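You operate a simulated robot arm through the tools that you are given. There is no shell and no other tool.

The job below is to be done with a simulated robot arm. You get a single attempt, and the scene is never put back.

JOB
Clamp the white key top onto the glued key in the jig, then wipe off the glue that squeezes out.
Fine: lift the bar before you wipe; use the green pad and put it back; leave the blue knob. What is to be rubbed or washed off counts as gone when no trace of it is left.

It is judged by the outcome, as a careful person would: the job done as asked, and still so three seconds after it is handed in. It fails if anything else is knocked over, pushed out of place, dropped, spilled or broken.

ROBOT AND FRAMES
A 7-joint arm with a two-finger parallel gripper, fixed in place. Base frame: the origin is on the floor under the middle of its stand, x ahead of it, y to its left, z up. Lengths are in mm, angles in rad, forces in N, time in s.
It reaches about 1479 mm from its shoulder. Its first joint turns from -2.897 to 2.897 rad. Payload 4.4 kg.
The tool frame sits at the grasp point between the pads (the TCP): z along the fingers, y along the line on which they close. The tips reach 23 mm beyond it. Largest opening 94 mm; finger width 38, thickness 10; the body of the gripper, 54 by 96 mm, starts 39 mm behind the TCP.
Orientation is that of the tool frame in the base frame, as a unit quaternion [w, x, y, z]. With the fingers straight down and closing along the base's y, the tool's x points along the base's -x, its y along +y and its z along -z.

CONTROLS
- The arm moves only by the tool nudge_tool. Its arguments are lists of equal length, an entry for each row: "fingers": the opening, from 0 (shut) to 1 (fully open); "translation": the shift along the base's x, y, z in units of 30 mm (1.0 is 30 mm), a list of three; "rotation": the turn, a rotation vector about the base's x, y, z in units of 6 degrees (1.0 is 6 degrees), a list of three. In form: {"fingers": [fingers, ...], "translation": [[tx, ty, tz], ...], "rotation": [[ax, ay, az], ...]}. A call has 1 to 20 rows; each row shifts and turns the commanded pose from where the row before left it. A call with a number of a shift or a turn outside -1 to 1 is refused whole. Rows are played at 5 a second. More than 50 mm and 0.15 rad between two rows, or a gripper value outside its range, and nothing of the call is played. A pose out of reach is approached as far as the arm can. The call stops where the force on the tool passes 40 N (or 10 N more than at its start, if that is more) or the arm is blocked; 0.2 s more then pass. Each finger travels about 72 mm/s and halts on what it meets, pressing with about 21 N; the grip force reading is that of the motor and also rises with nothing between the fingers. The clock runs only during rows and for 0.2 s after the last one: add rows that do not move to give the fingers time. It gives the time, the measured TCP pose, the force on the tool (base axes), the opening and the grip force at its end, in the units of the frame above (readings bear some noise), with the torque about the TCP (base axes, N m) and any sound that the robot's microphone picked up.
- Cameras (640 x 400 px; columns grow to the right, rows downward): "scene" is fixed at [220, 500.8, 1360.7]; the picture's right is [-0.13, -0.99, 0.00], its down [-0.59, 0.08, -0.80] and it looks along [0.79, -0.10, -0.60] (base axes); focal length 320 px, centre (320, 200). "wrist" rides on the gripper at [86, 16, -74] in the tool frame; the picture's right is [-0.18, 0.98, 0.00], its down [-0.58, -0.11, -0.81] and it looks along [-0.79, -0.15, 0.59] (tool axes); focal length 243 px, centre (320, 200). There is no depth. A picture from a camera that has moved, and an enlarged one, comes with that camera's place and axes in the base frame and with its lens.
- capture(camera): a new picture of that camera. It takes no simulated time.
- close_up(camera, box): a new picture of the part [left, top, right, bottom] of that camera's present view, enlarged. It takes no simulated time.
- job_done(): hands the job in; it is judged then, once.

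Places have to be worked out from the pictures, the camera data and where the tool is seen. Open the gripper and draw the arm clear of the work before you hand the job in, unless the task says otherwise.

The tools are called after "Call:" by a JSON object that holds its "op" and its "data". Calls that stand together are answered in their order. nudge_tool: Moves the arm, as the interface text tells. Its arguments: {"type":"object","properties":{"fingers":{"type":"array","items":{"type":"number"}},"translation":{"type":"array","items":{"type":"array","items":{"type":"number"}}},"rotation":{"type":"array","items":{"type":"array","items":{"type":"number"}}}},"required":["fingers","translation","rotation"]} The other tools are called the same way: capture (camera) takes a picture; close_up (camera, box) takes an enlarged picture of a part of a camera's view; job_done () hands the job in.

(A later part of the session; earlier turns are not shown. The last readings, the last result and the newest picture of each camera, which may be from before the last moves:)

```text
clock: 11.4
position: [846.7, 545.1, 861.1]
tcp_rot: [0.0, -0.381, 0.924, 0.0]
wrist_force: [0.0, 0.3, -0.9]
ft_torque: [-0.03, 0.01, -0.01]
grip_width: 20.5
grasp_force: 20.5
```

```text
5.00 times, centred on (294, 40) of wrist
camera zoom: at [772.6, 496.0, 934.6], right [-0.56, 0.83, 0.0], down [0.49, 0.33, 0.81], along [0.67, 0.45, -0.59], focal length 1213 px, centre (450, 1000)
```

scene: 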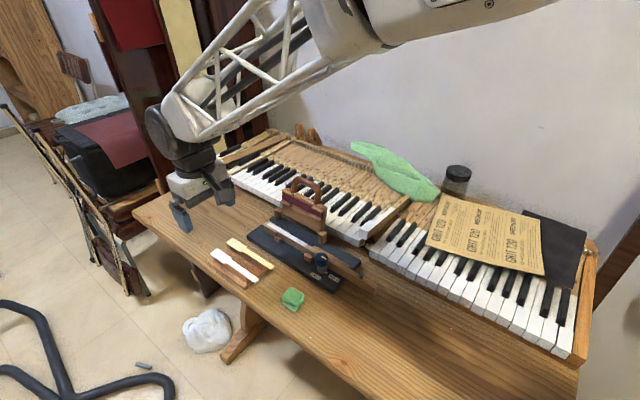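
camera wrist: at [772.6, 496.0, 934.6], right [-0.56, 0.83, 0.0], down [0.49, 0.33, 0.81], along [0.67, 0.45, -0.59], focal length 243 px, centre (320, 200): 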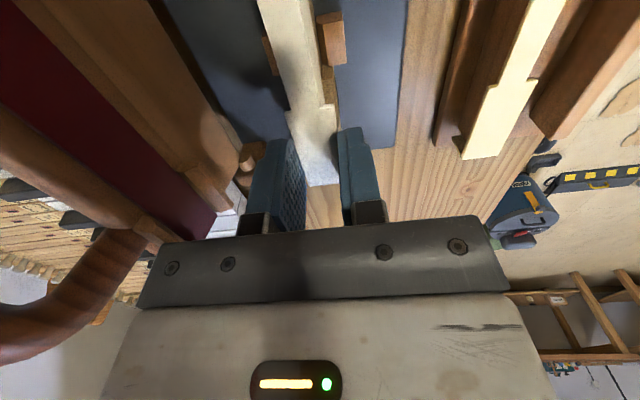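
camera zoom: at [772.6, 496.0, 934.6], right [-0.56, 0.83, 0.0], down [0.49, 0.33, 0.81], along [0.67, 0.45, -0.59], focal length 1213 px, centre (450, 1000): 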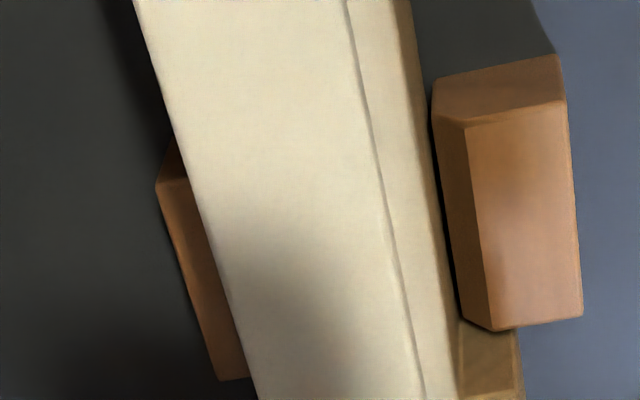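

By both cameras the top is within about 1 mm of its target over the key (step lines matched, lip just ahead of the key's front). I lower it another 10 mm and check again, where the height parallax is smaller.

Call:
{"op": "nudge_tool", "data": {"fingers": [0, 0, 0], "translation": [[0, 0, -0.17], [0, 0, -0.17], [0, 0, 0]], "rotation": [[0, 0, 0], [0, 0, 0], [0, 0, 0]]}}

Call:
{"op": "close_up", "data": {"camera": "scene", "box": [256, 214, 296, 239]}}

Call:
{"op": "close_up", "data": {"camera": "scene", "box": [284, 225, 324, 250]}}

Call:
{"op": "close_up", "data": {"camera": "wrist", "box": [260, 60, 372, 130]}}

Call:
{"op": "close_up", "data": {"camera": "wrist", "box": [230, 0, 358, 80]}}

```text
clock: 12.2
position: [846.6, 545.4, 851.0]
tcp_rot: [-0.001, -0.38, 0.925, 0.0]
wrist_force: [0.6, -0.5, -0.4]
ft_torque: [0.01, 0.01, -0.01]
grip_width: 21.0
grasp_force: 20.9
```

```text
16.00 times, centred on (276, 226) of scene
camera zoom: at [220.0, 500.8, 1360.7], right [-0.13, -0.99, 0.0], down [-0.59, 0.08, -0.8], along [0.79, -0.1, -0.6], focal length 5118 px, centre (1024, -224)
```

zoom: 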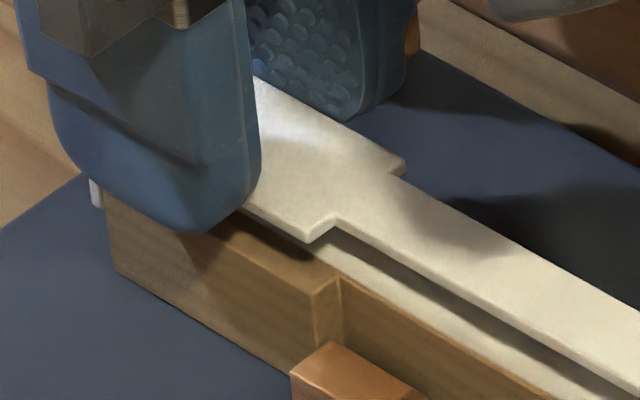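

```text
16.00 times, centred on (304, 238) of scene
camera zoom: at [220.0, 500.8, 1360.7], right [-0.13, -0.99, 0.0], down [-0.59, 0.08, -0.8], along [0.79, -0.1, -0.6], focal length 5118 px, centre (576, -400)
```

zoom: 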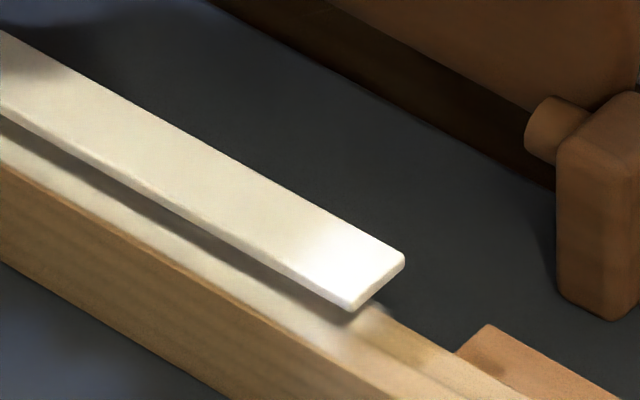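

```text
5.71 times, centred on (316, 95) of wrist
camera zoom: at [772.6, 495.7, 924.2], right [-0.56, 0.83, 0.0], down [0.49, 0.33, 0.81], along [0.67, 0.45, -0.59], focal length 1386 px, centre (343, 800)
```

zoom: 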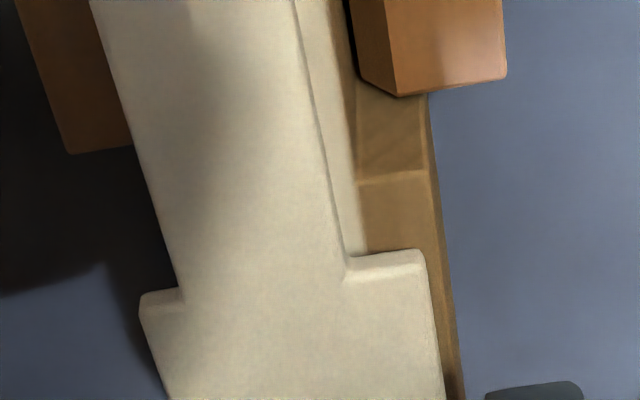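

```text
5.00 times, centred on (294, 40) of wrist
camera zoom: at [772.6, 495.7, 924.2], right [-0.56, 0.83, 0.0], down [0.49, 0.33, 0.81], along [0.67, 0.45, -0.59], focal length 1213 px, centre (450, 1000)
```

zoom: 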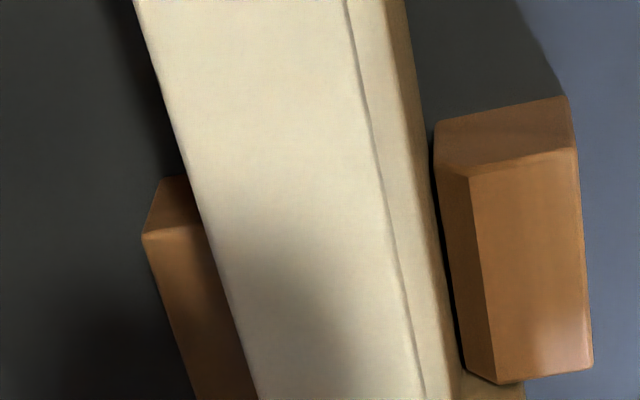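

Now the wood's step edge is visible in both views, a couple of millimetres of offset at most. I zoom in harder to measure the residual offset precisely.

Call:
{"op": "close_up", "data": {"camera": "scene", "box": [268, 224, 284, 234]}}

Call:
{"op": "close_up", "data": {"camera": "wrist", "box": [312, 80, 344, 100]}}

Call:
{"op": "close_up", "data": {"camera": "wrist", "box": [276, 100, 308, 120]}}

Call:
{"op": "close_up", "data": {"camera": "scene", "box": [258, 220, 274, 230]}}

```text
16.00 times, centred on (276, 229) of scene
camera zoom: at [220.0, 500.8, 1360.7], right [-0.13, -0.99, 0.0], down [-0.59, 0.08, -0.8], along [0.79, -0.1, -0.6], focal length 5118 px, centre (1024, -264)
```

zoom: 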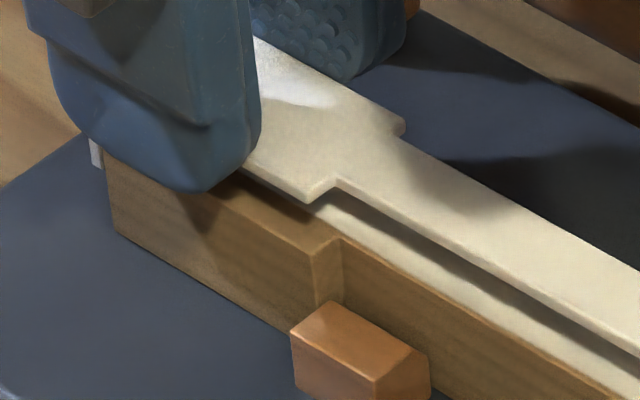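

```text
16.00 times, centred on (328, 90) of wrist
camera zoom: at [772.6, 495.7, 924.2], right [-0.56, 0.83, 0.0], down [0.49, 0.33, 0.81], along [0.67, 0.45, -0.59], focal length 3882 px, centre (192, 1960)
```

zoom: 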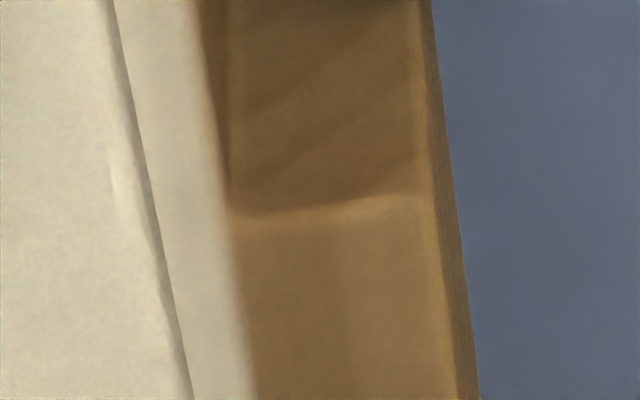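

```text
16.00 times, centred on (292, 110) of wrist
camera zoom: at [772.6, 495.7, 924.2], right [-0.56, 0.83, 0.0], down [0.49, 0.33, 0.81], along [0.67, 0.45, -0.59], focal length 3882 px, centre (768, 1640)
```

zoom: 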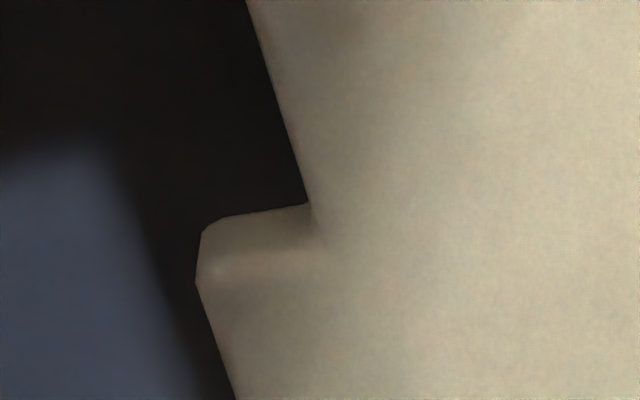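

```text
16.00 times, centred on (266, 225) of scene
camera zoom: at [220.0, 500.8, 1360.7], right [-0.13, -0.99, 0.0], down [-0.59, 0.08, -0.8], along [0.79, -0.1, -0.6], focal length 5118 px, centre (1184, -200)
```

zoom: 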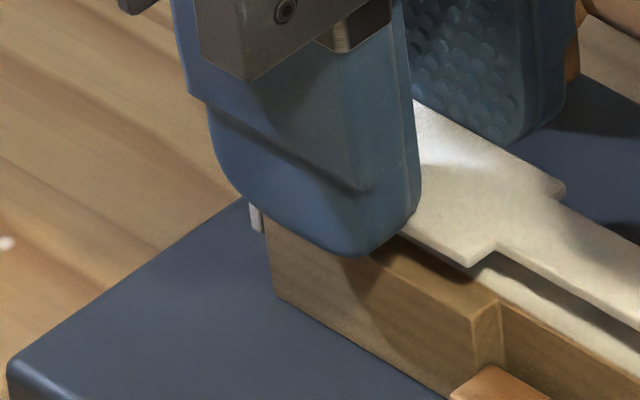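

Both views say the top should go about 0.5 mm forward, with the sideways error well under a millimetre. I apply a small trim and lower 7 mm, leaving the finger tips just above the wood.

Call:
{"op": "nudge_tool", "data": {"fingers": [0, 0, 0], "translation": [[0.003, 0.021, 0], [0, 0, -0.233], [0, 0, 0]], "rotation": [[0, 0, 0], [0, 0, 0], [0, 0, 0]]}}

Call:
{"op": "close_up", "data": {"camera": "scene", "box": [256, 214, 296, 239]}}

Call:
{"op": "close_up", "data": {"camera": "scene", "box": [284, 225, 324, 250]}}

Call:
{"op": "close_up", "data": {"camera": "wrist", "box": [260, 60, 372, 130]}}

Call:
{"op": "close_up", "data": {"camera": "wrist", "box": [230, 0, 358, 80]}}

```text
clock: 13.0
position: [847.5, 545.9, 844.6]
tcp_rot: [0.0, -0.38, 0.925, 0.0]
wrist_force: [0.2, 0.4, 0.2]
ft_torque: [0.01, 0.0, -0.02]
grip_width: 20.8
grasp_force: 21.2
```

```text
16.00 times, centred on (276, 226) of scene
camera zoom: at [220.0, 500.8, 1360.7], right [-0.13, -0.99, 0.0], down [-0.59, 0.08, -0.8], along [0.79, -0.1, -0.6], focal length 5118 px, centre (1024, -224)
```

zoom: 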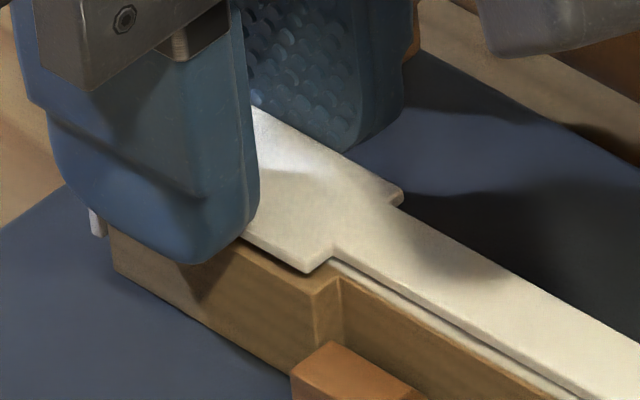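

```text
16.00 times, centred on (304, 238) of scene
camera zoom: at [220.0, 500.8, 1360.7], right [-0.13, -0.99, 0.0], down [-0.59, 0.08, -0.8], along [0.79, -0.1, -0.6], focal length 5118 px, centre (576, -400)
```

zoom: 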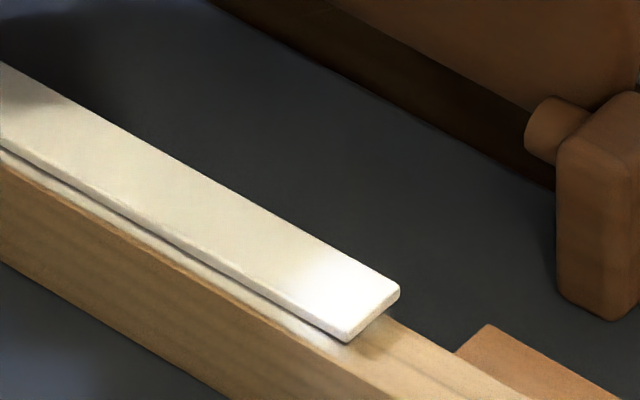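

```text
5.71 times, centred on (316, 95) of wrist
camera zoom: at [773.3, 496.5, 917.5], right [-0.56, 0.83, 0.0], down [0.49, 0.33, 0.81], along [0.67, 0.45, -0.59], focal length 1386 px, centre (343, 800)
```

zoom: 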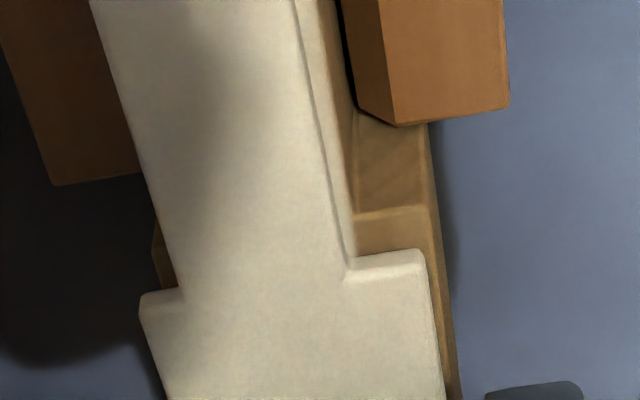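

```text
5.00 times, centred on (294, 40) of wrist
camera zoom: at [773.3, 496.5, 917.5], right [-0.56, 0.83, 0.0], down [0.49, 0.33, 0.81], along [0.67, 0.45, -0.59], focal length 1213 px, centre (450, 1000)
```

zoom: 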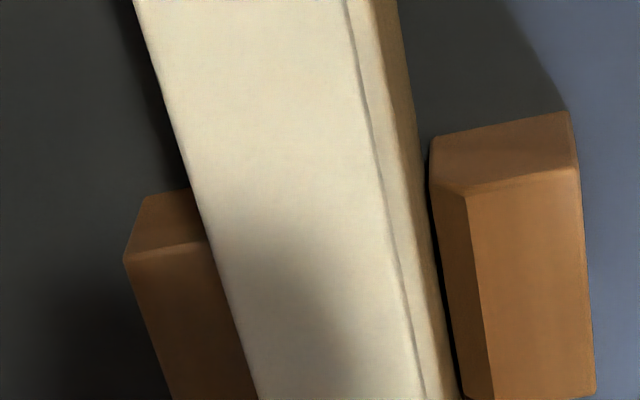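

The step lines now match within about half a millimetre and the lip clears the key's front. I trim 0.5 mm sideways, lower 1.2 mm more, then open the fingers just enough to let the top settle the last couple of millimetres onto the glue.

Call:
{"op": "nudge_tool", "data": {"fingers": [0, 0, 0], "translation": [[-0.012, 0.012, -0.02], [0, 0, -0.02], [0, 0, 0]], "rotation": [[0, 0, 0], [0, 0, 0], [0, 0, 0]]}}

Call:
{"op": "close_up", "data": {"camera": "scene", "box": [256, 214, 296, 239]}}

Call:
{"op": "close_up", "data": {"camera": "wrist", "box": [260, 60, 372, 130]}}

```text
clock: 13.8
position: [847.0, 546.2, 843.4]
tcp_rot: [0.0, -0.382, 0.924, 0.0]
wrist_force: [-1.3, -1.5, 4.9]
ft_torque: [-0.09, 0.06, 0.04]
grip_width: 20.7
grasp_force: 20.9
```

```text
16.00 times, centred on (276, 226) of scene
camera zoom: at [220.0, 500.8, 1360.7], right [-0.13, -0.99, 0.0], down [-0.59, 0.08, -0.8], along [0.79, -0.1, -0.6], focal length 5118 px, centre (1024, -224)
```

zoom: 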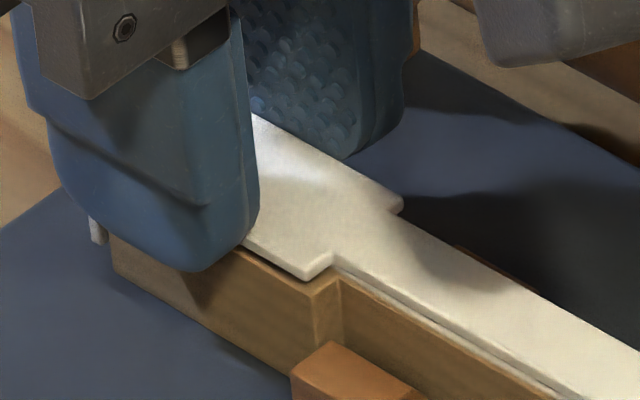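

```text
5.71 times, centred on (316, 95) of wrist
camera zoom: at [772.7, 496.6, 916.4], right [-0.56, 0.83, 0.0], down [0.49, 0.33, 0.81], along [0.67, 0.45, -0.59], focal length 1386 px, centre (343, 800)
```

zoom: 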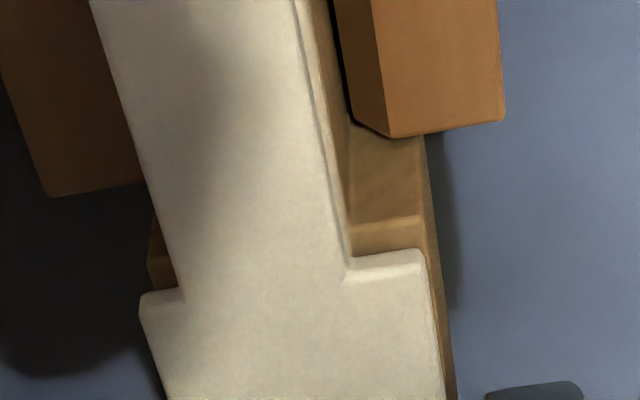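

A 5 N upward force shows the tips just touched the wood, so the wood top is at z≈820. I back off 0.6 mm, trim half a millimetre sideways, and release.

Call:
{"op": "nudge_tool", "data": {"fingers": [0, 0, 0, 0.26, 0.26, 0.26], "translation": [[0, 0, 0.025], [-0.02, 0.003, 0], [0, 0, 0], [0, 0, 0], [0, 0, 0], [0, 0, 0]], "rotation": [[0, 0, 0], [0, 0, 0], [0, 0, 0], [0, 0, 0], [0, 0, 0], [0, 0, 0]]}}

Call:
{"op": "close_up", "data": {"camera": "scene", "box": [256, 214, 296, 239]}}

Call:
{"op": "close_up", "data": {"camera": "scene", "box": [284, 225, 324, 250]}}

Call:
{"op": "close_up", "data": {"camera": "wrist", "box": [260, 60, 372, 130]}}

Call:
{"op": "close_up", "data": {"camera": "wrist", "box": [230, 0, 358, 80]}}

```text
clock: 15.2
position: [845.9, 546.6, 842.4]
tcp_rot: [0.001, -0.381, 0.924, 0.0]
wrist_force: [-0.2, -0.1, 0.1]
ft_torque: [0.0, -0.04, 0.0]
grip_width: 24.8
grasp_force: 0.0
```

```text
16.00 times, centred on (276, 226) of scene
camera zoom: at [220.0, 500.8, 1360.7], right [-0.13, -0.99, 0.0], down [-0.59, 0.08, -0.8], along [0.79, -0.1, -0.6], focal length 5118 px, centre (1024, -224)
```

zoom: 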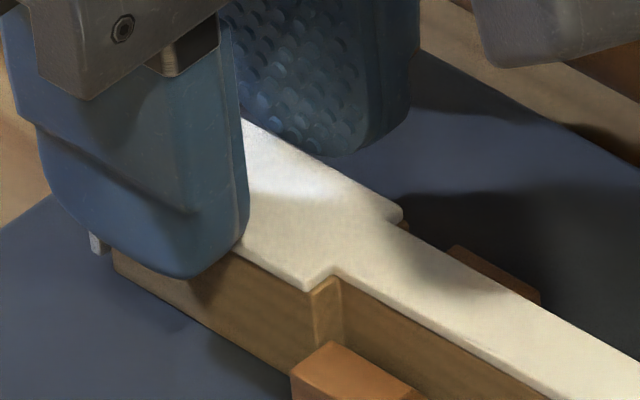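

```text
16.00 times, centred on (304, 238) of scene
camera zoom: at [220.0, 500.8, 1360.7], right [-0.13, -0.99, 0.0], down [-0.59, 0.08, -0.8], along [0.79, -0.1, -0.6], focal length 5118 px, centre (576, -400)
```

zoom: 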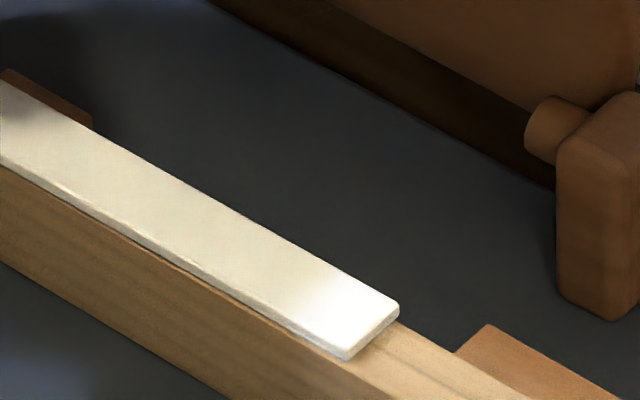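

```text
5.71 times, centred on (316, 95) of wrist
camera zoom: at [772.0, 496.9, 916.9], right [-0.56, 0.83, 0.0], down [0.49, 0.33, 0.81], along [0.67, 0.45, -0.59], focal length 1386 px, centre (343, 800)
```

zoom: 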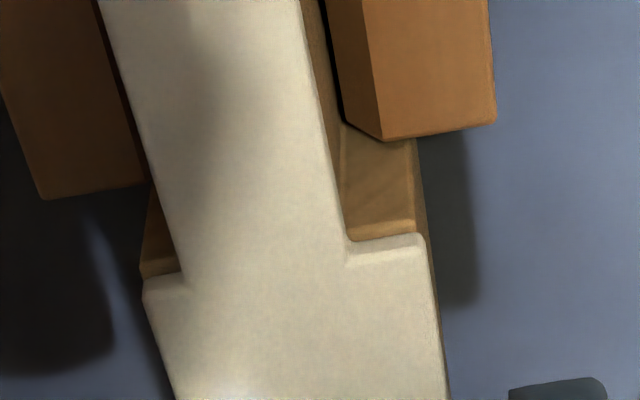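

```text
5.00 times, centred on (294, 40) of wrist
camera zoom: at [772.0, 496.9, 916.9], right [-0.56, 0.83, 0.0], down [0.49, 0.33, 0.81], along [0.67, 0.45, -0.59], focal length 1213 px, centre (450, 1000)
```

zoom: 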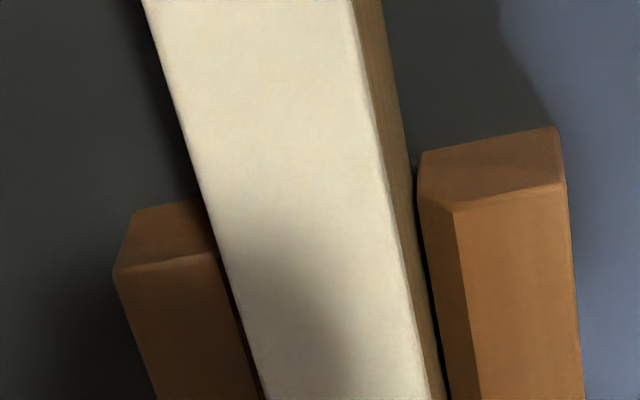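

The top has settled neatly on the key, edges and steps flush in both views. I raise the gripper straight up and look over the result and the raised bar.

Call:
{"op": "nudge_tool", "data": {"fingers": [0.27, 0.3, 0.3, 0.3, 0.3, 0.3], "translation": [[0, 0, 0.1], [0, 0, 0.5], [0, 0, 1], [0, 0, 1], [0, 0, 1], [0, 0, 1]], "rotation": [[0, 0, 0], [0, 0, 0], [0, 0, 0], [0, 0, 0], [0, 0, 0], [0, 0, 0]]}}

Call:
{"op": "close_up", "data": {"camera": "scene", "box": [240, 170, 352, 240]}}

Call:
{"op": "capture", "data": {"camera": "wrist"}}

Call:
{"op": "capture", "data": {"camera": "scene"}}

```text
clock: 16.6
position: [844.9, 546.7, 979.0]
tcp_rot: [0.0, -0.381, 0.925, 0.0]
wrist_force: [0.3, 0.1, -0.5]
ft_torque: [0.0, 0.03, -0.04]
grip_width: 28.1
grasp_force: 0.2
```

```text
5.71 times, centred on (296, 205) of scene
camera zoom: at [220.0, 500.8, 1360.7], right [-0.13, -0.99, 0.0], down [-0.59, 0.08, -0.8], along [0.79, -0.1, -0.6], focal length 1828 px, centre (457, 171)
```

zoom: 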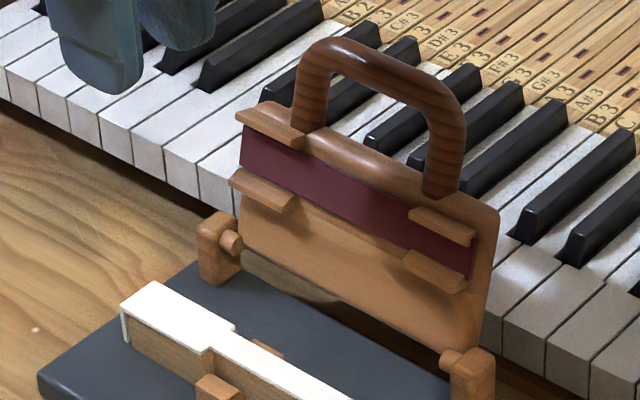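

```text
taken
camera wrist: at [770.9, 497.5, 1053.6], right [-0.56, 0.83, 0.0], down [0.49, 0.33, 0.81], along [0.67, 0.45, -0.59], focal length 243 px, centre (320, 200)
```

wrist: 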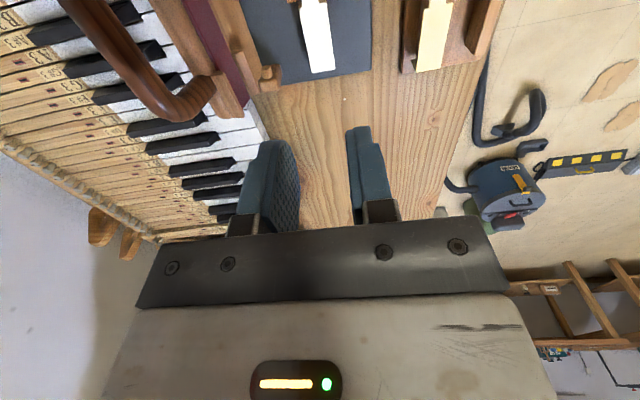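

```text
taken
```

scene: 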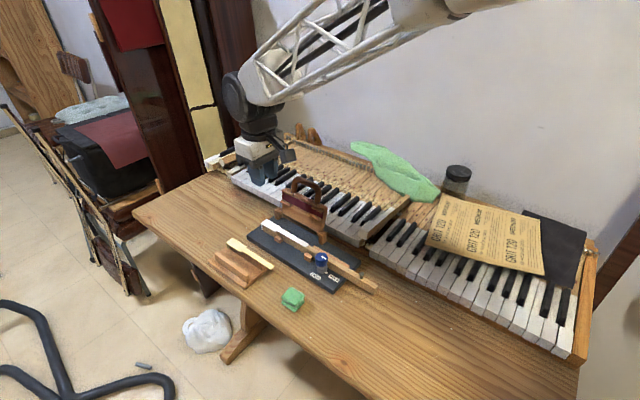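

The top is on the key. Now I go above the bar's handle, keeping the gripper aligned across its crossbar, to measure it.

Call:
{"op": "nudge_tool", "data": {"fingers": [0.4, 0.5, 0.5, 0.5, 0.5], "translation": [[0, 0, 1], [0.19, -0.81, 0], [0.19, -0.81, 0], [0.19, -0.81, 0], [0.19, -0.81, 0]], "rotation": [[0, 0, 0], [0, 0, 0], [0, 0, 0], [0, 0, 0], [0, 0, 0]]}}

Call:
{"op": "capture", "data": {"camera": "wrist"}}

Call:
{"op": "close_up", "data": {"camera": "wrist", "box": [208, 20, 400, 140]}}

Call:
{"op": "close_up", "data": {"camera": "scene", "box": [272, 150, 352, 200]}}

```text
clock: 17.8
position: [868.7, 449.3, 1010.0]
tcp_rot: [0.0, -0.381, 0.925, 0.0]
wrist_force: [-1.5, 0.2, 0.0]
ft_torque: [0.01, 0.01, 0.01]
grip_width: 46.8
grasp_force: 0.0
```

```text
taken
camera wrist: at [794.9, 399.5, 1084.2], right [-0.56, 0.83, 0.0], down [0.49, 0.33, 0.81], along [0.67, 0.45, -0.59], focal length 243 px, centre (320, 200)
```

wrist: 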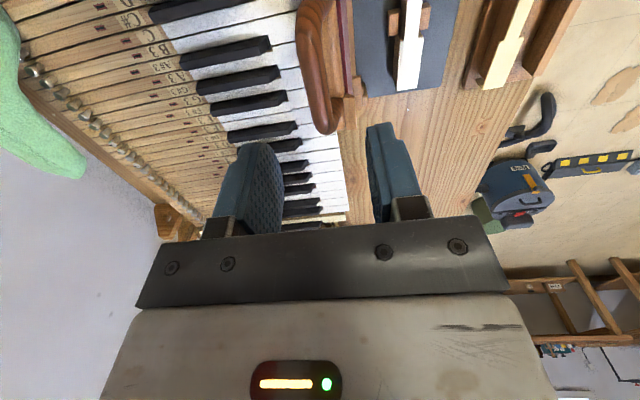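

```text
3.33 times, centred on (304, 80) of wrist
camera zoom: at [794.9, 399.5, 1084.2], right [-0.56, 0.83, 0.0], down [0.49, 0.33, 0.81], along [0.67, 0.45, -0.59], focal length 809 px, centre (373, 600)
```

zoom: 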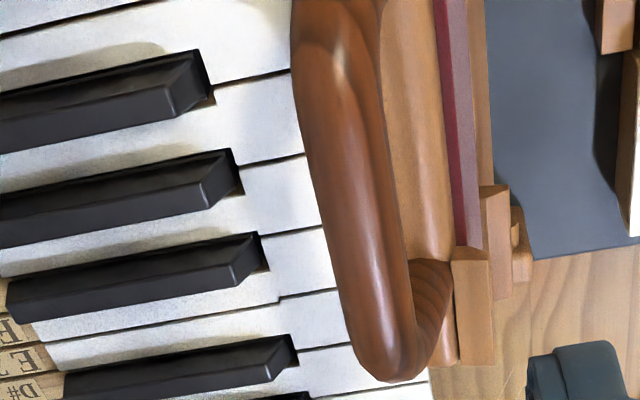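

```text
8.00 times, centred on (312, 175) of scene
camera zoom: at [220.0, 500.8, 1360.7], right [-0.13, -0.99, 0.0], down [-0.59, 0.08, -0.8], along [0.79, -0.1, -0.6], focal length 2559 px, centre (384, 400)
```

zoom: 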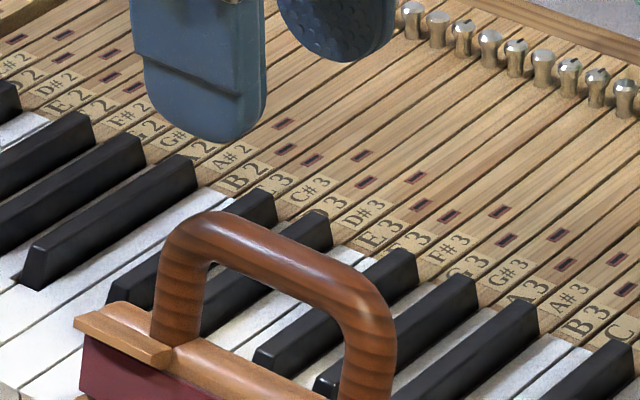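

The handle's crossbar is about 15 mm thick, centred near (871,447.5,925), at radius ≈108 mm from the hinge line, leaning back ≈21°. I centre over it and lower the open fingers astride it.

Call:
{"op": "nudge_tool", "data": {"fingers": [0.5, 0.5, 0.5, 0.5], "translation": [[0.02, -0.11, 0], [0, 0, -0.8], [0, 0, -0.8], [0, 0, 0]], "rotation": [[0, 0, 0], [0, 0, 0], [0, 0, 0], [0, 0, 0]]}}

Call:
{"op": "close_up", "data": {"camera": "wrist", "box": [160, 20, 416, 180]}}

Call:
{"op": "close_up", "data": {"camera": "scene", "box": [256, 140, 352, 200]}}

```text
clock: 18.8
position: [868.1, 446.1, 963.9]
tcp_rot: [0.0, -0.381, 0.925, 0.0]
wrist_force: [-0.5, 0.3, 0.1]
ft_torque: [-0.02, -0.02, 0.0]
grip_width: 47.0
grasp_force: 0.0
```

```text
2.50 times, centred on (288, 100) of wrist
camera zoom: at [794.6, 396.2, 1037.4], right [-0.56, 0.83, 0.0], down [0.49, 0.33, 0.81], along [0.67, 0.45, -0.59], focal length 606 px, centre (400, 450)
```

zoom: 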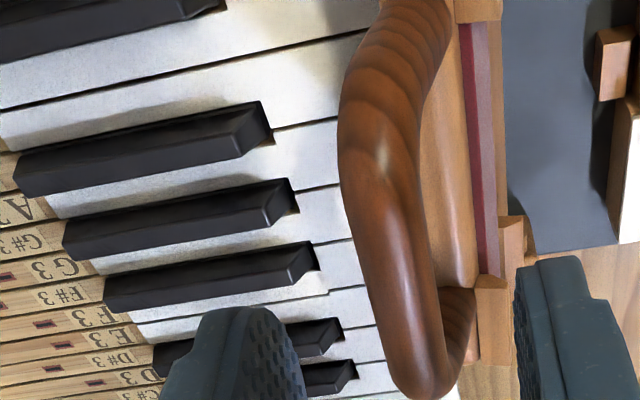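

```text
6.67 times, centred on (304, 170) of scene
camera zoom: at [220.0, 500.8, 1360.7], right [-0.13, -0.99, 0.0], down [-0.59, 0.08, -0.8], along [0.79, -0.1, -0.6], focal length 2132 px, centre (427, 400)
```

zoom: 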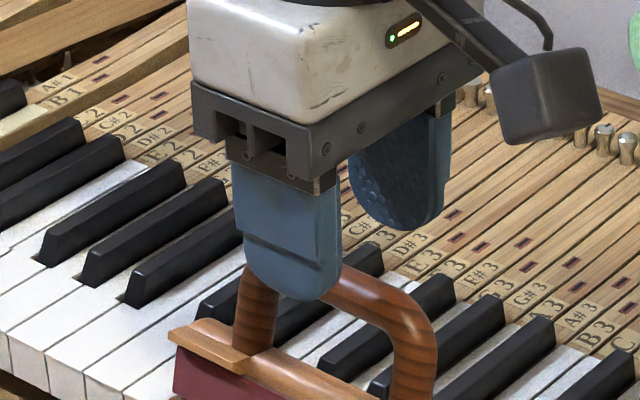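

The crossbar is centred between the fingers within half a millimetre. I lower another 27 mm so the bar sits about 11 mm above the tips, then check before closing.

Call:
{"op": "nudge_tool", "data": {"fingers": [0.5, 0.5, 0.5], "translation": [[-0.03, -0.03, -0.45], [0, 0, -0.46], [0, 0, 0]], "rotation": [[0, 0, 0], [0, 0, 0], [0, 0, 0]]}}

Call:
{"op": "close_up", "data": {"camera": "wrist", "box": [160, 20, 416, 180]}}

Call:
{"op": "close_up", "data": {"camera": "scene", "box": [256, 150, 352, 210]}}

```text
clock: 19.6
position: [867.2, 444.2, 936.7]
tcp_rot: [0.0, -0.382, 0.924, -0.001]
wrist_force: [0.4, -0.3, 0.4]
ft_torque: [0.03, 0.02, 0.01]
grip_width: 47.0
grasp_force: 0.0
```

```text
2.50 times, centred on (288, 100) of wrist
camera zoom: at [793.7, 394.9, 1010.7], right [-0.56, 0.83, 0.0], down [0.49, 0.33, 0.81], along [0.67, 0.45, -0.59], focal length 606 px, centre (400, 450)
```

zoom: 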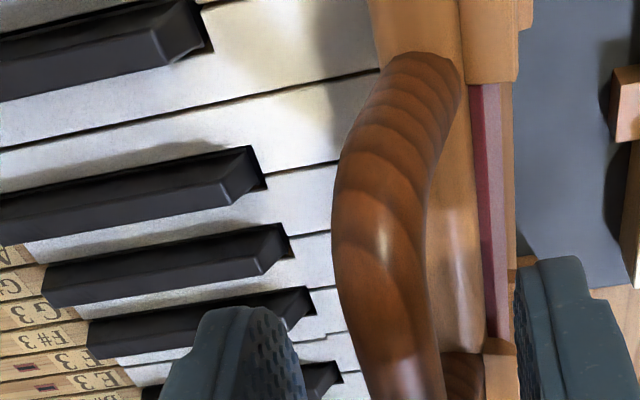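

```text
6.67 times, centred on (304, 180) of scene
camera zoom: at [220.0, 500.8, 1360.7], right [-0.13, -0.99, 0.0], down [-0.59, 0.08, -0.8], along [0.79, -0.1, -0.6], focal length 2132 px, centre (427, 333)
```

zoom: 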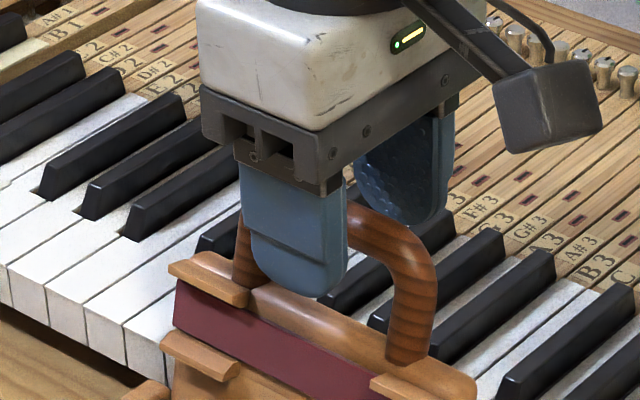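

The fingers straddle the crossbar between its legs. I close gently onto it.

Call:
{"op": "nudge_tool", "data": {"fingers": [0.35, 0.25, 0.2, 0.17, 0.1, 0.0], "translation": [[0, 0, 0], [0, 0, 0], [0, 0, 0], [0, 0, 0], [0, 0, 0], [0, 0, 0]], "rotation": [[0, 0, 0], [0, 0, 0], [0, 0, 0], [0, 0, 0], [0, 0, 0], [0, 0, 0]]}}

Call:
{"op": "close_up", "data": {"camera": "wrist", "box": [160, 20, 416, 180]}}

Call:
{"op": "close_up", "data": {"camera": "scene", "box": [256, 160, 352, 220]}}

```text
clock: 21.0
position: [867.5, 444.1, 937.5]
tcp_rot: [0.0, -0.381, 0.925, 0.0]
wrist_force: [-2.0, 2.5, 0.2]
ft_torque: [0.05, 0.07, -0.84]
grip_width: 15.8
grasp_force: 20.8
```

```text
2.50 times, centred on (288, 100) of wrist
camera zoom: at [793.6, 395.0, 1010.6], right [-0.56, 0.83, 0.0], down [0.49, 0.33, 0.81], along [0.67, 0.45, -0.59], focal length 606 px, centre (400, 450)
```

zoom: 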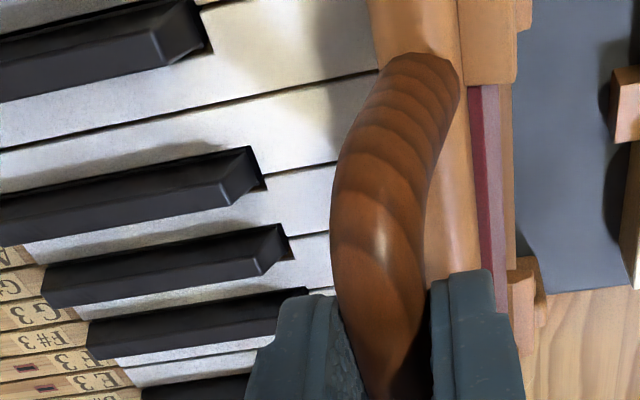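

```text
6.67 times, centred on (304, 190) of scene
camera zoom: at [220.0, 500.8, 1360.7], right [-0.13, -0.99, 0.0], down [-0.59, 0.08, -0.8], along [0.79, -0.1, -0.6], focal length 2132 px, centre (427, 267)
```

zoom: 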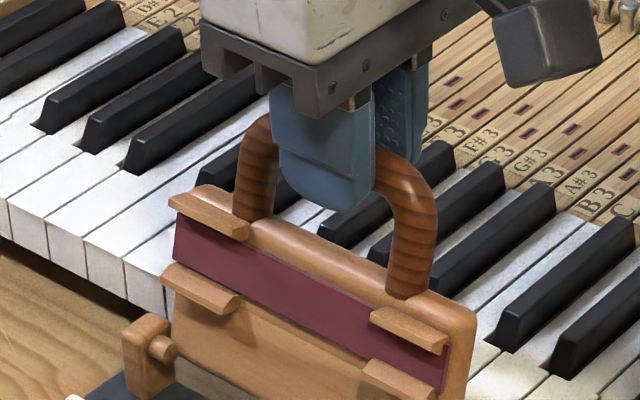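

Gripped at 15.8 mm, with a −0.84 N·m twist showing my yaw is slightly larger than the bar's. I turn by −0.6° to relax it and read again.

Call:
{"op": "nudge_tool", "data": {"fingers": [0, 0], "translation": [[0, 0, 0], [0, 0, 0]], "rotation": [[0, 0, -0.1], [0, 0, 0]]}}

```text
clock: 21.6
position: [866.6, 444.7, 936.1]
tcp_rot: [-0.001, -0.376, 0.927, 0.0]
wrist_force: [-19.9, -6.2, 6.8]
ft_torque: [-0.2, 0.5, -0.22]
grip_width: 15.8
grasp_force: 21.1
```

The stiff grip now shows about 20 N along the bar, so I release slightly, raise 4 mm so the bar sits nearer the tips, and grip again to remove the stress.

Call:
{"op": "nudge_tool", "data": {"fingers": [0.3, 0.3, 0.25, 0.2, 0.15, 0.0, 0.0], "translation": [[0, 0, 0], [0, 0, 0.13], [0, 0, 0], [0, 0, 0], [0, 0, 0], [0, 0, 0], [0, 0, 0]], "rotation": [[0, 0, 0], [0, 0, 0], [0, 0, 0], [0, 0, 0], [0, 0, 0], [0, 0, 0], [0, 0, 0]]}}

```text
clock: 23.2
position: [868.2, 443.7, 940.6]
tcp_rot: [-0.001, -0.376, 0.927, -0.001]
wrist_force: [-6.7, 8.1, 0.9]
ft_torque: [0.1, 0.25, -0.28]
grip_width: 15.9
grasp_force: 21.0
```

The stress is now modest. I start swinging the bar along its arc toward the key in small steps, checking the force as I go.

Call:
{"op": "nudge_tool", "data": {"fingers": [0, 0, 0], "translation": [[-0.246, 0.249, 0.113], [-0.26, 0.263, 0.08], [-0.263, 0.265, 0.04]], "rotation": [[0, 0, 0], [0, 0, 0], [0, 0, 0]]}}

Call:
{"op": "close_up", "data": {"camera": "scene", "box": [240, 150, 352, 220]}}

```text
clock: 24.0
position: [843.0, 469.2, 946.8]
tcp_rot: [0.0, -0.376, 0.927, 0.0]
wrist_force: [6.3, 3.0, -0.4]
ft_torque: [-0.11, -0.18, 0.08]
grip_width: 15.7
grasp_force: 21.2
```

```text
5.71 times, centred on (296, 185) of scene
camera zoom: at [220.0, 500.8, 1360.7], right [-0.13, -0.99, 0.0], down [-0.59, 0.08, -0.8], along [0.79, -0.1, -0.6], focal length 1828 px, centre (457, 286)
```

zoom: 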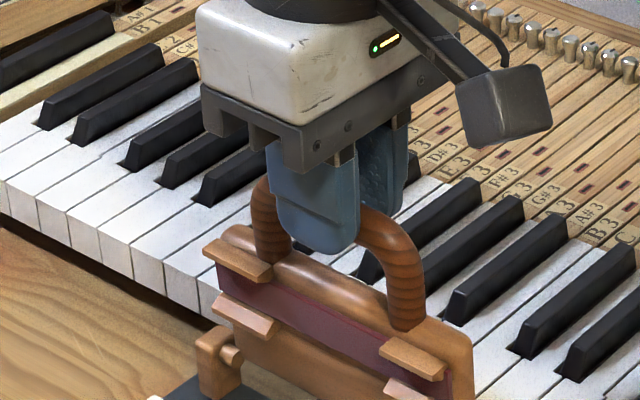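

The bar follows smoothly with only ~7 N on the tool, now nearly vertical. I continue over the top of the arc.

Call:
{"op": "nudge_tool", "data": {"fingers": [0, 0, 0, 0], "translation": [[-0.263, 0.265, 0], [-0.263, 0.265, -0.04], [-0.26, 0.263, -0.08], [-0.251, 0.253, -0.117]], "rotation": [[0, 0, 0], [0, 0, 0], [0, 0, 0], [0, 0, 0]]}}

Call:
{"op": "close_up", "data": {"camera": "scene", "box": [240, 160, 352, 230]}}

```text
clock: 25.0
position: [811.9, 498.5, 939.0]
tcp_rot: [0.001, -0.376, 0.927, 0.0]
wrist_force: [12.2, 8.4, -2.9]
ft_torque: [-0.37, 0.0, 0.83]
grip_width: 15.8
grasp_force: 21.3
```

```text
5.71 times, centred on (296, 195) of scene
camera zoom: at [220.0, 500.8, 1360.7], right [-0.13, -0.99, 0.0], down [-0.59, 0.08, -0.8], along [0.79, -0.1, -0.6], focal length 1828 px, centre (457, 229)
```

zoom: 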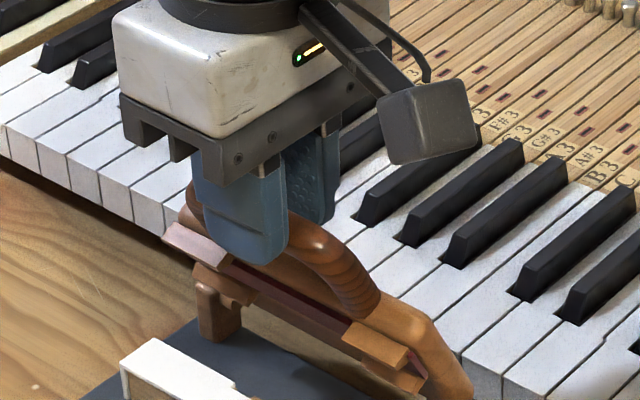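

The bar is past vertical; a 14 N pull along the bar shows my path direction is about 0.6° off. I add a 0.8 mm correction along the bar and continue with the corrected direction.

Call:
{"op": "nudge_tool", "data": {"fingers": [0, 0, 0], "translation": [[0.022, 0.022, 0], [-0.239, 0.246, -0.15], [-0.2275, 0.234, -0.19]], "rotation": [[0, 0, 0], [0, 0, 0], [0, 0, 0]]}}

Call:
{"op": "close_up", "data": {"camera": "scene", "box": [240, 160, 352, 230]}}

```text
clock: 25.8
position: [798.7, 515.0, 928.9]
tcp_rot: [0.001, -0.375, 0.927, 0.0]
wrist_force: [2.7, -2.4, -4.4]
ft_torque: [-0.4, 0.06, 0.81]
grip_width: 15.8
grasp_force: 21.3
```

```text
5.71 times, centred on (296, 195) of scene
camera zoom: at [220.0, 500.8, 1360.7], right [-0.13, -0.99, 0.0], down [-0.59, 0.08, -0.8], along [0.79, -0.1, -0.6], focal length 1828 px, centre (457, 229)
```

zoom: 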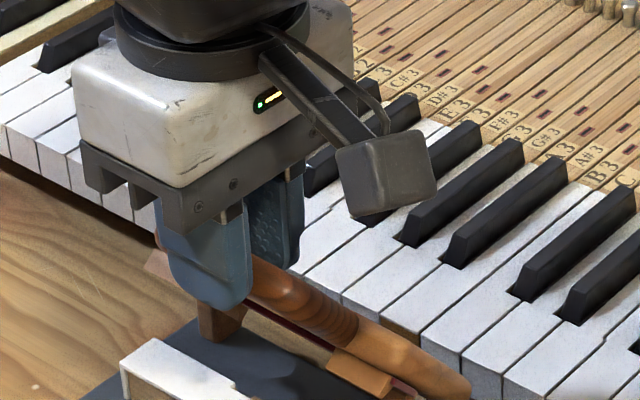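

Forces are down to a few newtons. I continue lowering along the arc, with a slight yaw correction to ease the remaining twist.

Call:
{"op": "nudge_tool", "data": {"fingers": [0, 0, 0], "translation": [[-0.211, 0.218, -0.22], [-0.195, 0.201, -0.25], [-0.174, 0.179, -0.28]], "rotation": [[0, 0, 0.05], [0, 0, 0], [0, 0, 0]]}}

Call:
{"op": "close_up", "data": {"camera": "scene", "box": [240, 170, 352, 240]}}

Call:
{"op": "capture", "data": {"camera": "wrist"}}

```text
clock: 26.6
position: [781.2, 533.8, 907.7]
tcp_rot: [0.0, -0.378, 0.926, 0.0]
wrist_force: [-11.9, -8.5, 0.8]
ft_torque: [-0.57, 0.55, 0.26]
grip_width: 15.5
grasp_force: 20.9
```

```text
5.71 times, centred on (296, 205) of scene
camera zoom: at [220.0, 500.8, 1360.7], right [-0.13, -0.99, 0.0], down [-0.59, 0.08, -0.8], along [0.79, -0.1, -0.6], focal length 1828 px, centre (457, 171)
```

zoom: 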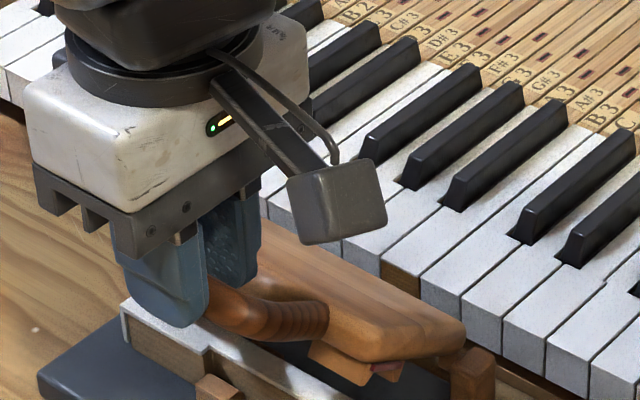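

```text
taken
camera wrist: at [708.2, 484.0, 981.7], right [-0.56, 0.83, 0.0], down [0.49, 0.33, 0.81], along [0.67, 0.45, -0.59], focal length 243 px, centre (320, 200)
```

wrist: 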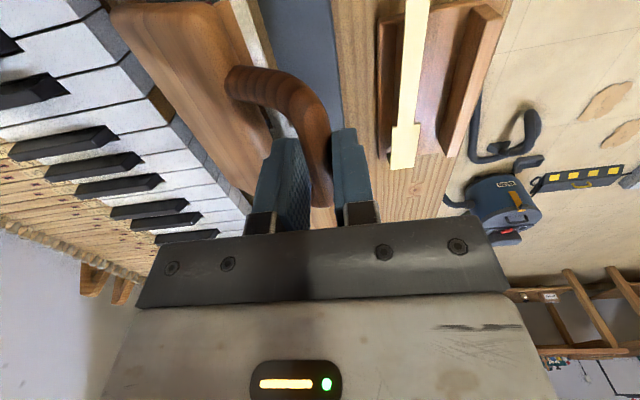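

About 45° down now; a −14 N pull along the bar means I over-corrected slightly, so I take back 0.5 mm and continue.

Call:
{"op": "nudge_tool", "data": {"fingers": [0, 0, 0], "translation": [[-0.165, 0.146, -0.303], [-0.136, 0.132, -0.327], [-0.1045, 0.1076, -0.343]], "rotation": [[0, 0, 0], [0, 0, 0], [0, 0, 0]]}}

Call:
{"op": "close_up", "data": {"camera": "scene", "box": [224, 180, 352, 260]}}

```text
clock: 27.4
position: [771.6, 545.5, 878.1]
tcp_rot: [0.0, -0.378, 0.926, 0.0]
wrist_force: [-1.9, 21.2, 4.0]
ft_torque: [0.32, 0.14, 0.47]
grip_width: 16.0
grasp_force: 21.2
```

```text
5.00 times, centred on (288, 220) of scene
camera zoom: at [220.0, 500.8, 1360.7], right [-0.13, -0.99, 0.0], down [-0.59, 0.08, -0.8], along [0.79, -0.1, -0.6], focal length 1599 px, centre (480, 100)
```

zoom: 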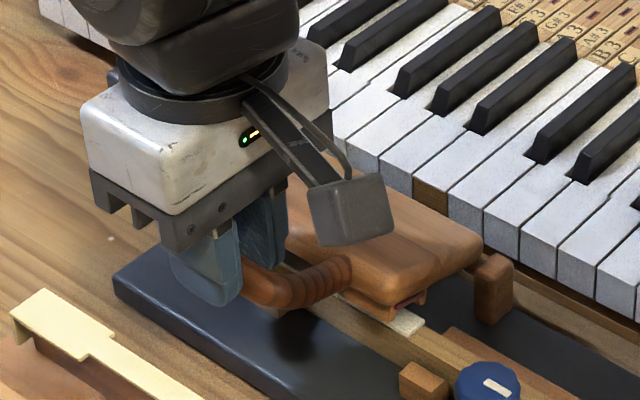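

The bar is about 20° from closed; a −16 N sideways push says I'm about 1 mm too close to the hinge. I correct that and continue in smaller steps.

Call:
{"op": "nudge_tool", "data": {"fingers": [0, 0], "translation": [[-0.012, 0.036, 0], [-0.081, 0.084, -0.357]], "rotation": [[0, 0, 0], [0, 0, 0]]}}

Call:
{"op": "close_up", "data": {"camera": "scene", "box": [256, 200, 336, 250]}}

```text
clock: 28.0
position: [768.6, 546.9, 866.0]
tcp_rot: [-0.001, -0.378, 0.926, -0.001]
wrist_force: [5.8, 2.4, -1.3]
ft_torque: [-0.28, 0.11, 0.47]
grip_width: 15.6
grasp_force: 21.2
```

```text
8.00 times, centred on (296, 225) of scene
camera zoom: at [220.0, 500.8, 1360.7], right [-0.13, -0.99, 0.0], down [-0.59, 0.08, -0.8], along [0.79, -0.1, -0.6], focal length 2559 px, centre (512, 0)
```

zoom: 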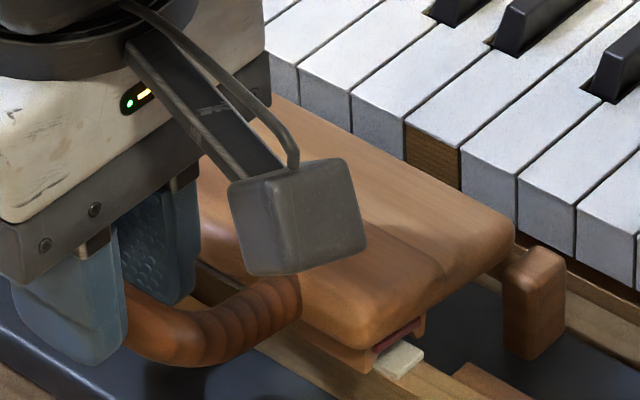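

Force is small again and the felt is close to the key top. I continue in ~5 mm steps.

Call:
{"op": "nudge_tool", "data": {"fingers": [0, 0], "translation": [[-0.028, 0.029, -0.185], [-0.025, 0.026, -0.185]], "rotation": [[0, 0, 0], [0, 0, 0]]}}

Call:
{"op": "close_up", "data": {"camera": "scene", "box": [256, 200, 336, 250]}}

Call:
{"op": "close_up", "data": {"camera": "wrist", "box": [120, 0, 376, 160]}}

```text
clock: 28.6
position: [767.2, 549.9, 855.7]
tcp_rot: [-0.001, -0.379, 0.925, -0.001]
wrist_force: [1.9, -10.3, -3.1]
ft_torque: [-0.4, 0.14, 0.59]
grip_width: 15.9
grasp_force: 21.5
```

```text
8.00 times, centred on (296, 225) of scene
camera zoom: at [220.0, 500.8, 1360.7], right [-0.13, -0.99, 0.0], down [-0.59, 0.08, -0.8], along [0.79, -0.1, -0.6], focal length 2559 px, centre (512, 0)
```

zoom: 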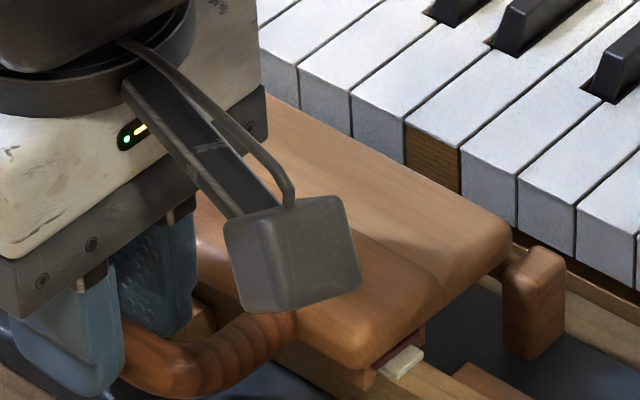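

```text
2.50 times, centred on (248, 80) of wrist
camera zoom: at [693.2, 499.7, 929.7], right [-0.56, 0.83, 0.0], down [0.49, 0.33, 0.81], along [0.67, 0.45, -0.59], focal length 606 px, centre (500, 500)
```

zoom: 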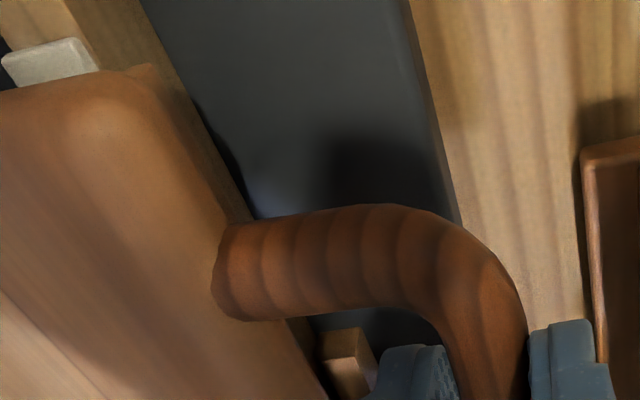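

Felt nearly on the key top. I continue down 5 mm at a time without further outward motion.

Call:
{"op": "nudge_tool", "data": {"fingers": [0, 0], "translation": [[0.004, 0.0, -0.16], [0, 0, 0]], "rotation": [[0, 0, 0], [0, 0, 0]]}}

Call:
{"op": "close_up", "data": {"camera": "scene", "box": [280, 215, 336, 250]}}

```text
clock: 29.2
position: [766.4, 549.4, 852.4]
tcp_rot: [-0.001, -0.378, 0.926, 0.0]
wrist_force: [-5.0, -18.3, -3.2]
ft_torque: [-0.31, 0.09, 0.44]
grip_width: 15.9
grasp_force: 21.3
```

```text
11.43 times, centred on (308, 232) of scene
camera zoom: at [220.0, 500.8, 1360.7], right [-0.13, -0.99, 0.0], down [-0.59, 0.08, -0.8], along [0.79, -0.1, -0.6], focal length 3656 px, centre (457, -171)
```

zoom: 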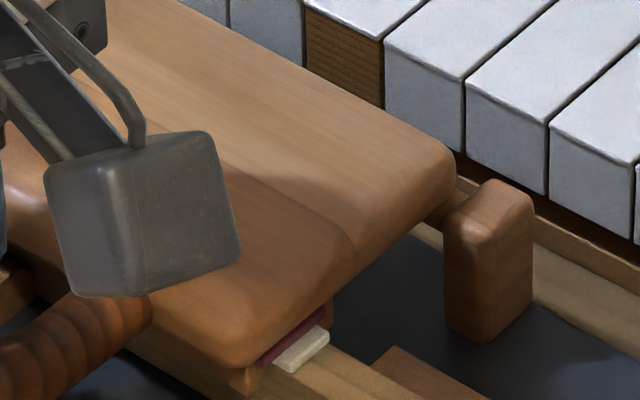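

The felt looks to be right at the key top. I relieve the side forces and press down in 2 mm steps, watching the vertical force.

Call:
{"op": "nudge_tool", "data": {"fingers": [0, 0, 0], "translation": [[-0.007, -0.026, 0], [0, 0, -0.07], [0, 0, 0]], "rotation": [[0, 0, 0], [0, 0, 0], [0, 0, 0]]}}

Call:
{"op": "close_up", "data": {"camera": "scene", "box": [280, 215, 336, 250]}}

```text
clock: 30.0
position: [766.1, 548.7, 851.0]
tcp_rot: [0.0, -0.378, 0.926, 0.001]
wrist_force: [2.5, -5.3, -0.6]
ft_torque: [-0.02, -0.2, 0.4]
grip_width: 15.6
grasp_force: 21.0
```

```text
11.43 times, centred on (308, 232) of scene
camera zoom: at [220.0, 500.8, 1360.7], right [-0.13, -0.99, 0.0], down [-0.59, 0.08, -0.8], along [0.79, -0.1, -0.6], focal length 3656 px, centre (457, -171)
```

zoom: 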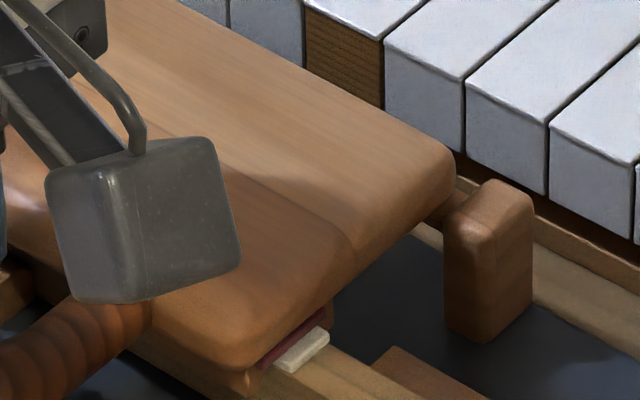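

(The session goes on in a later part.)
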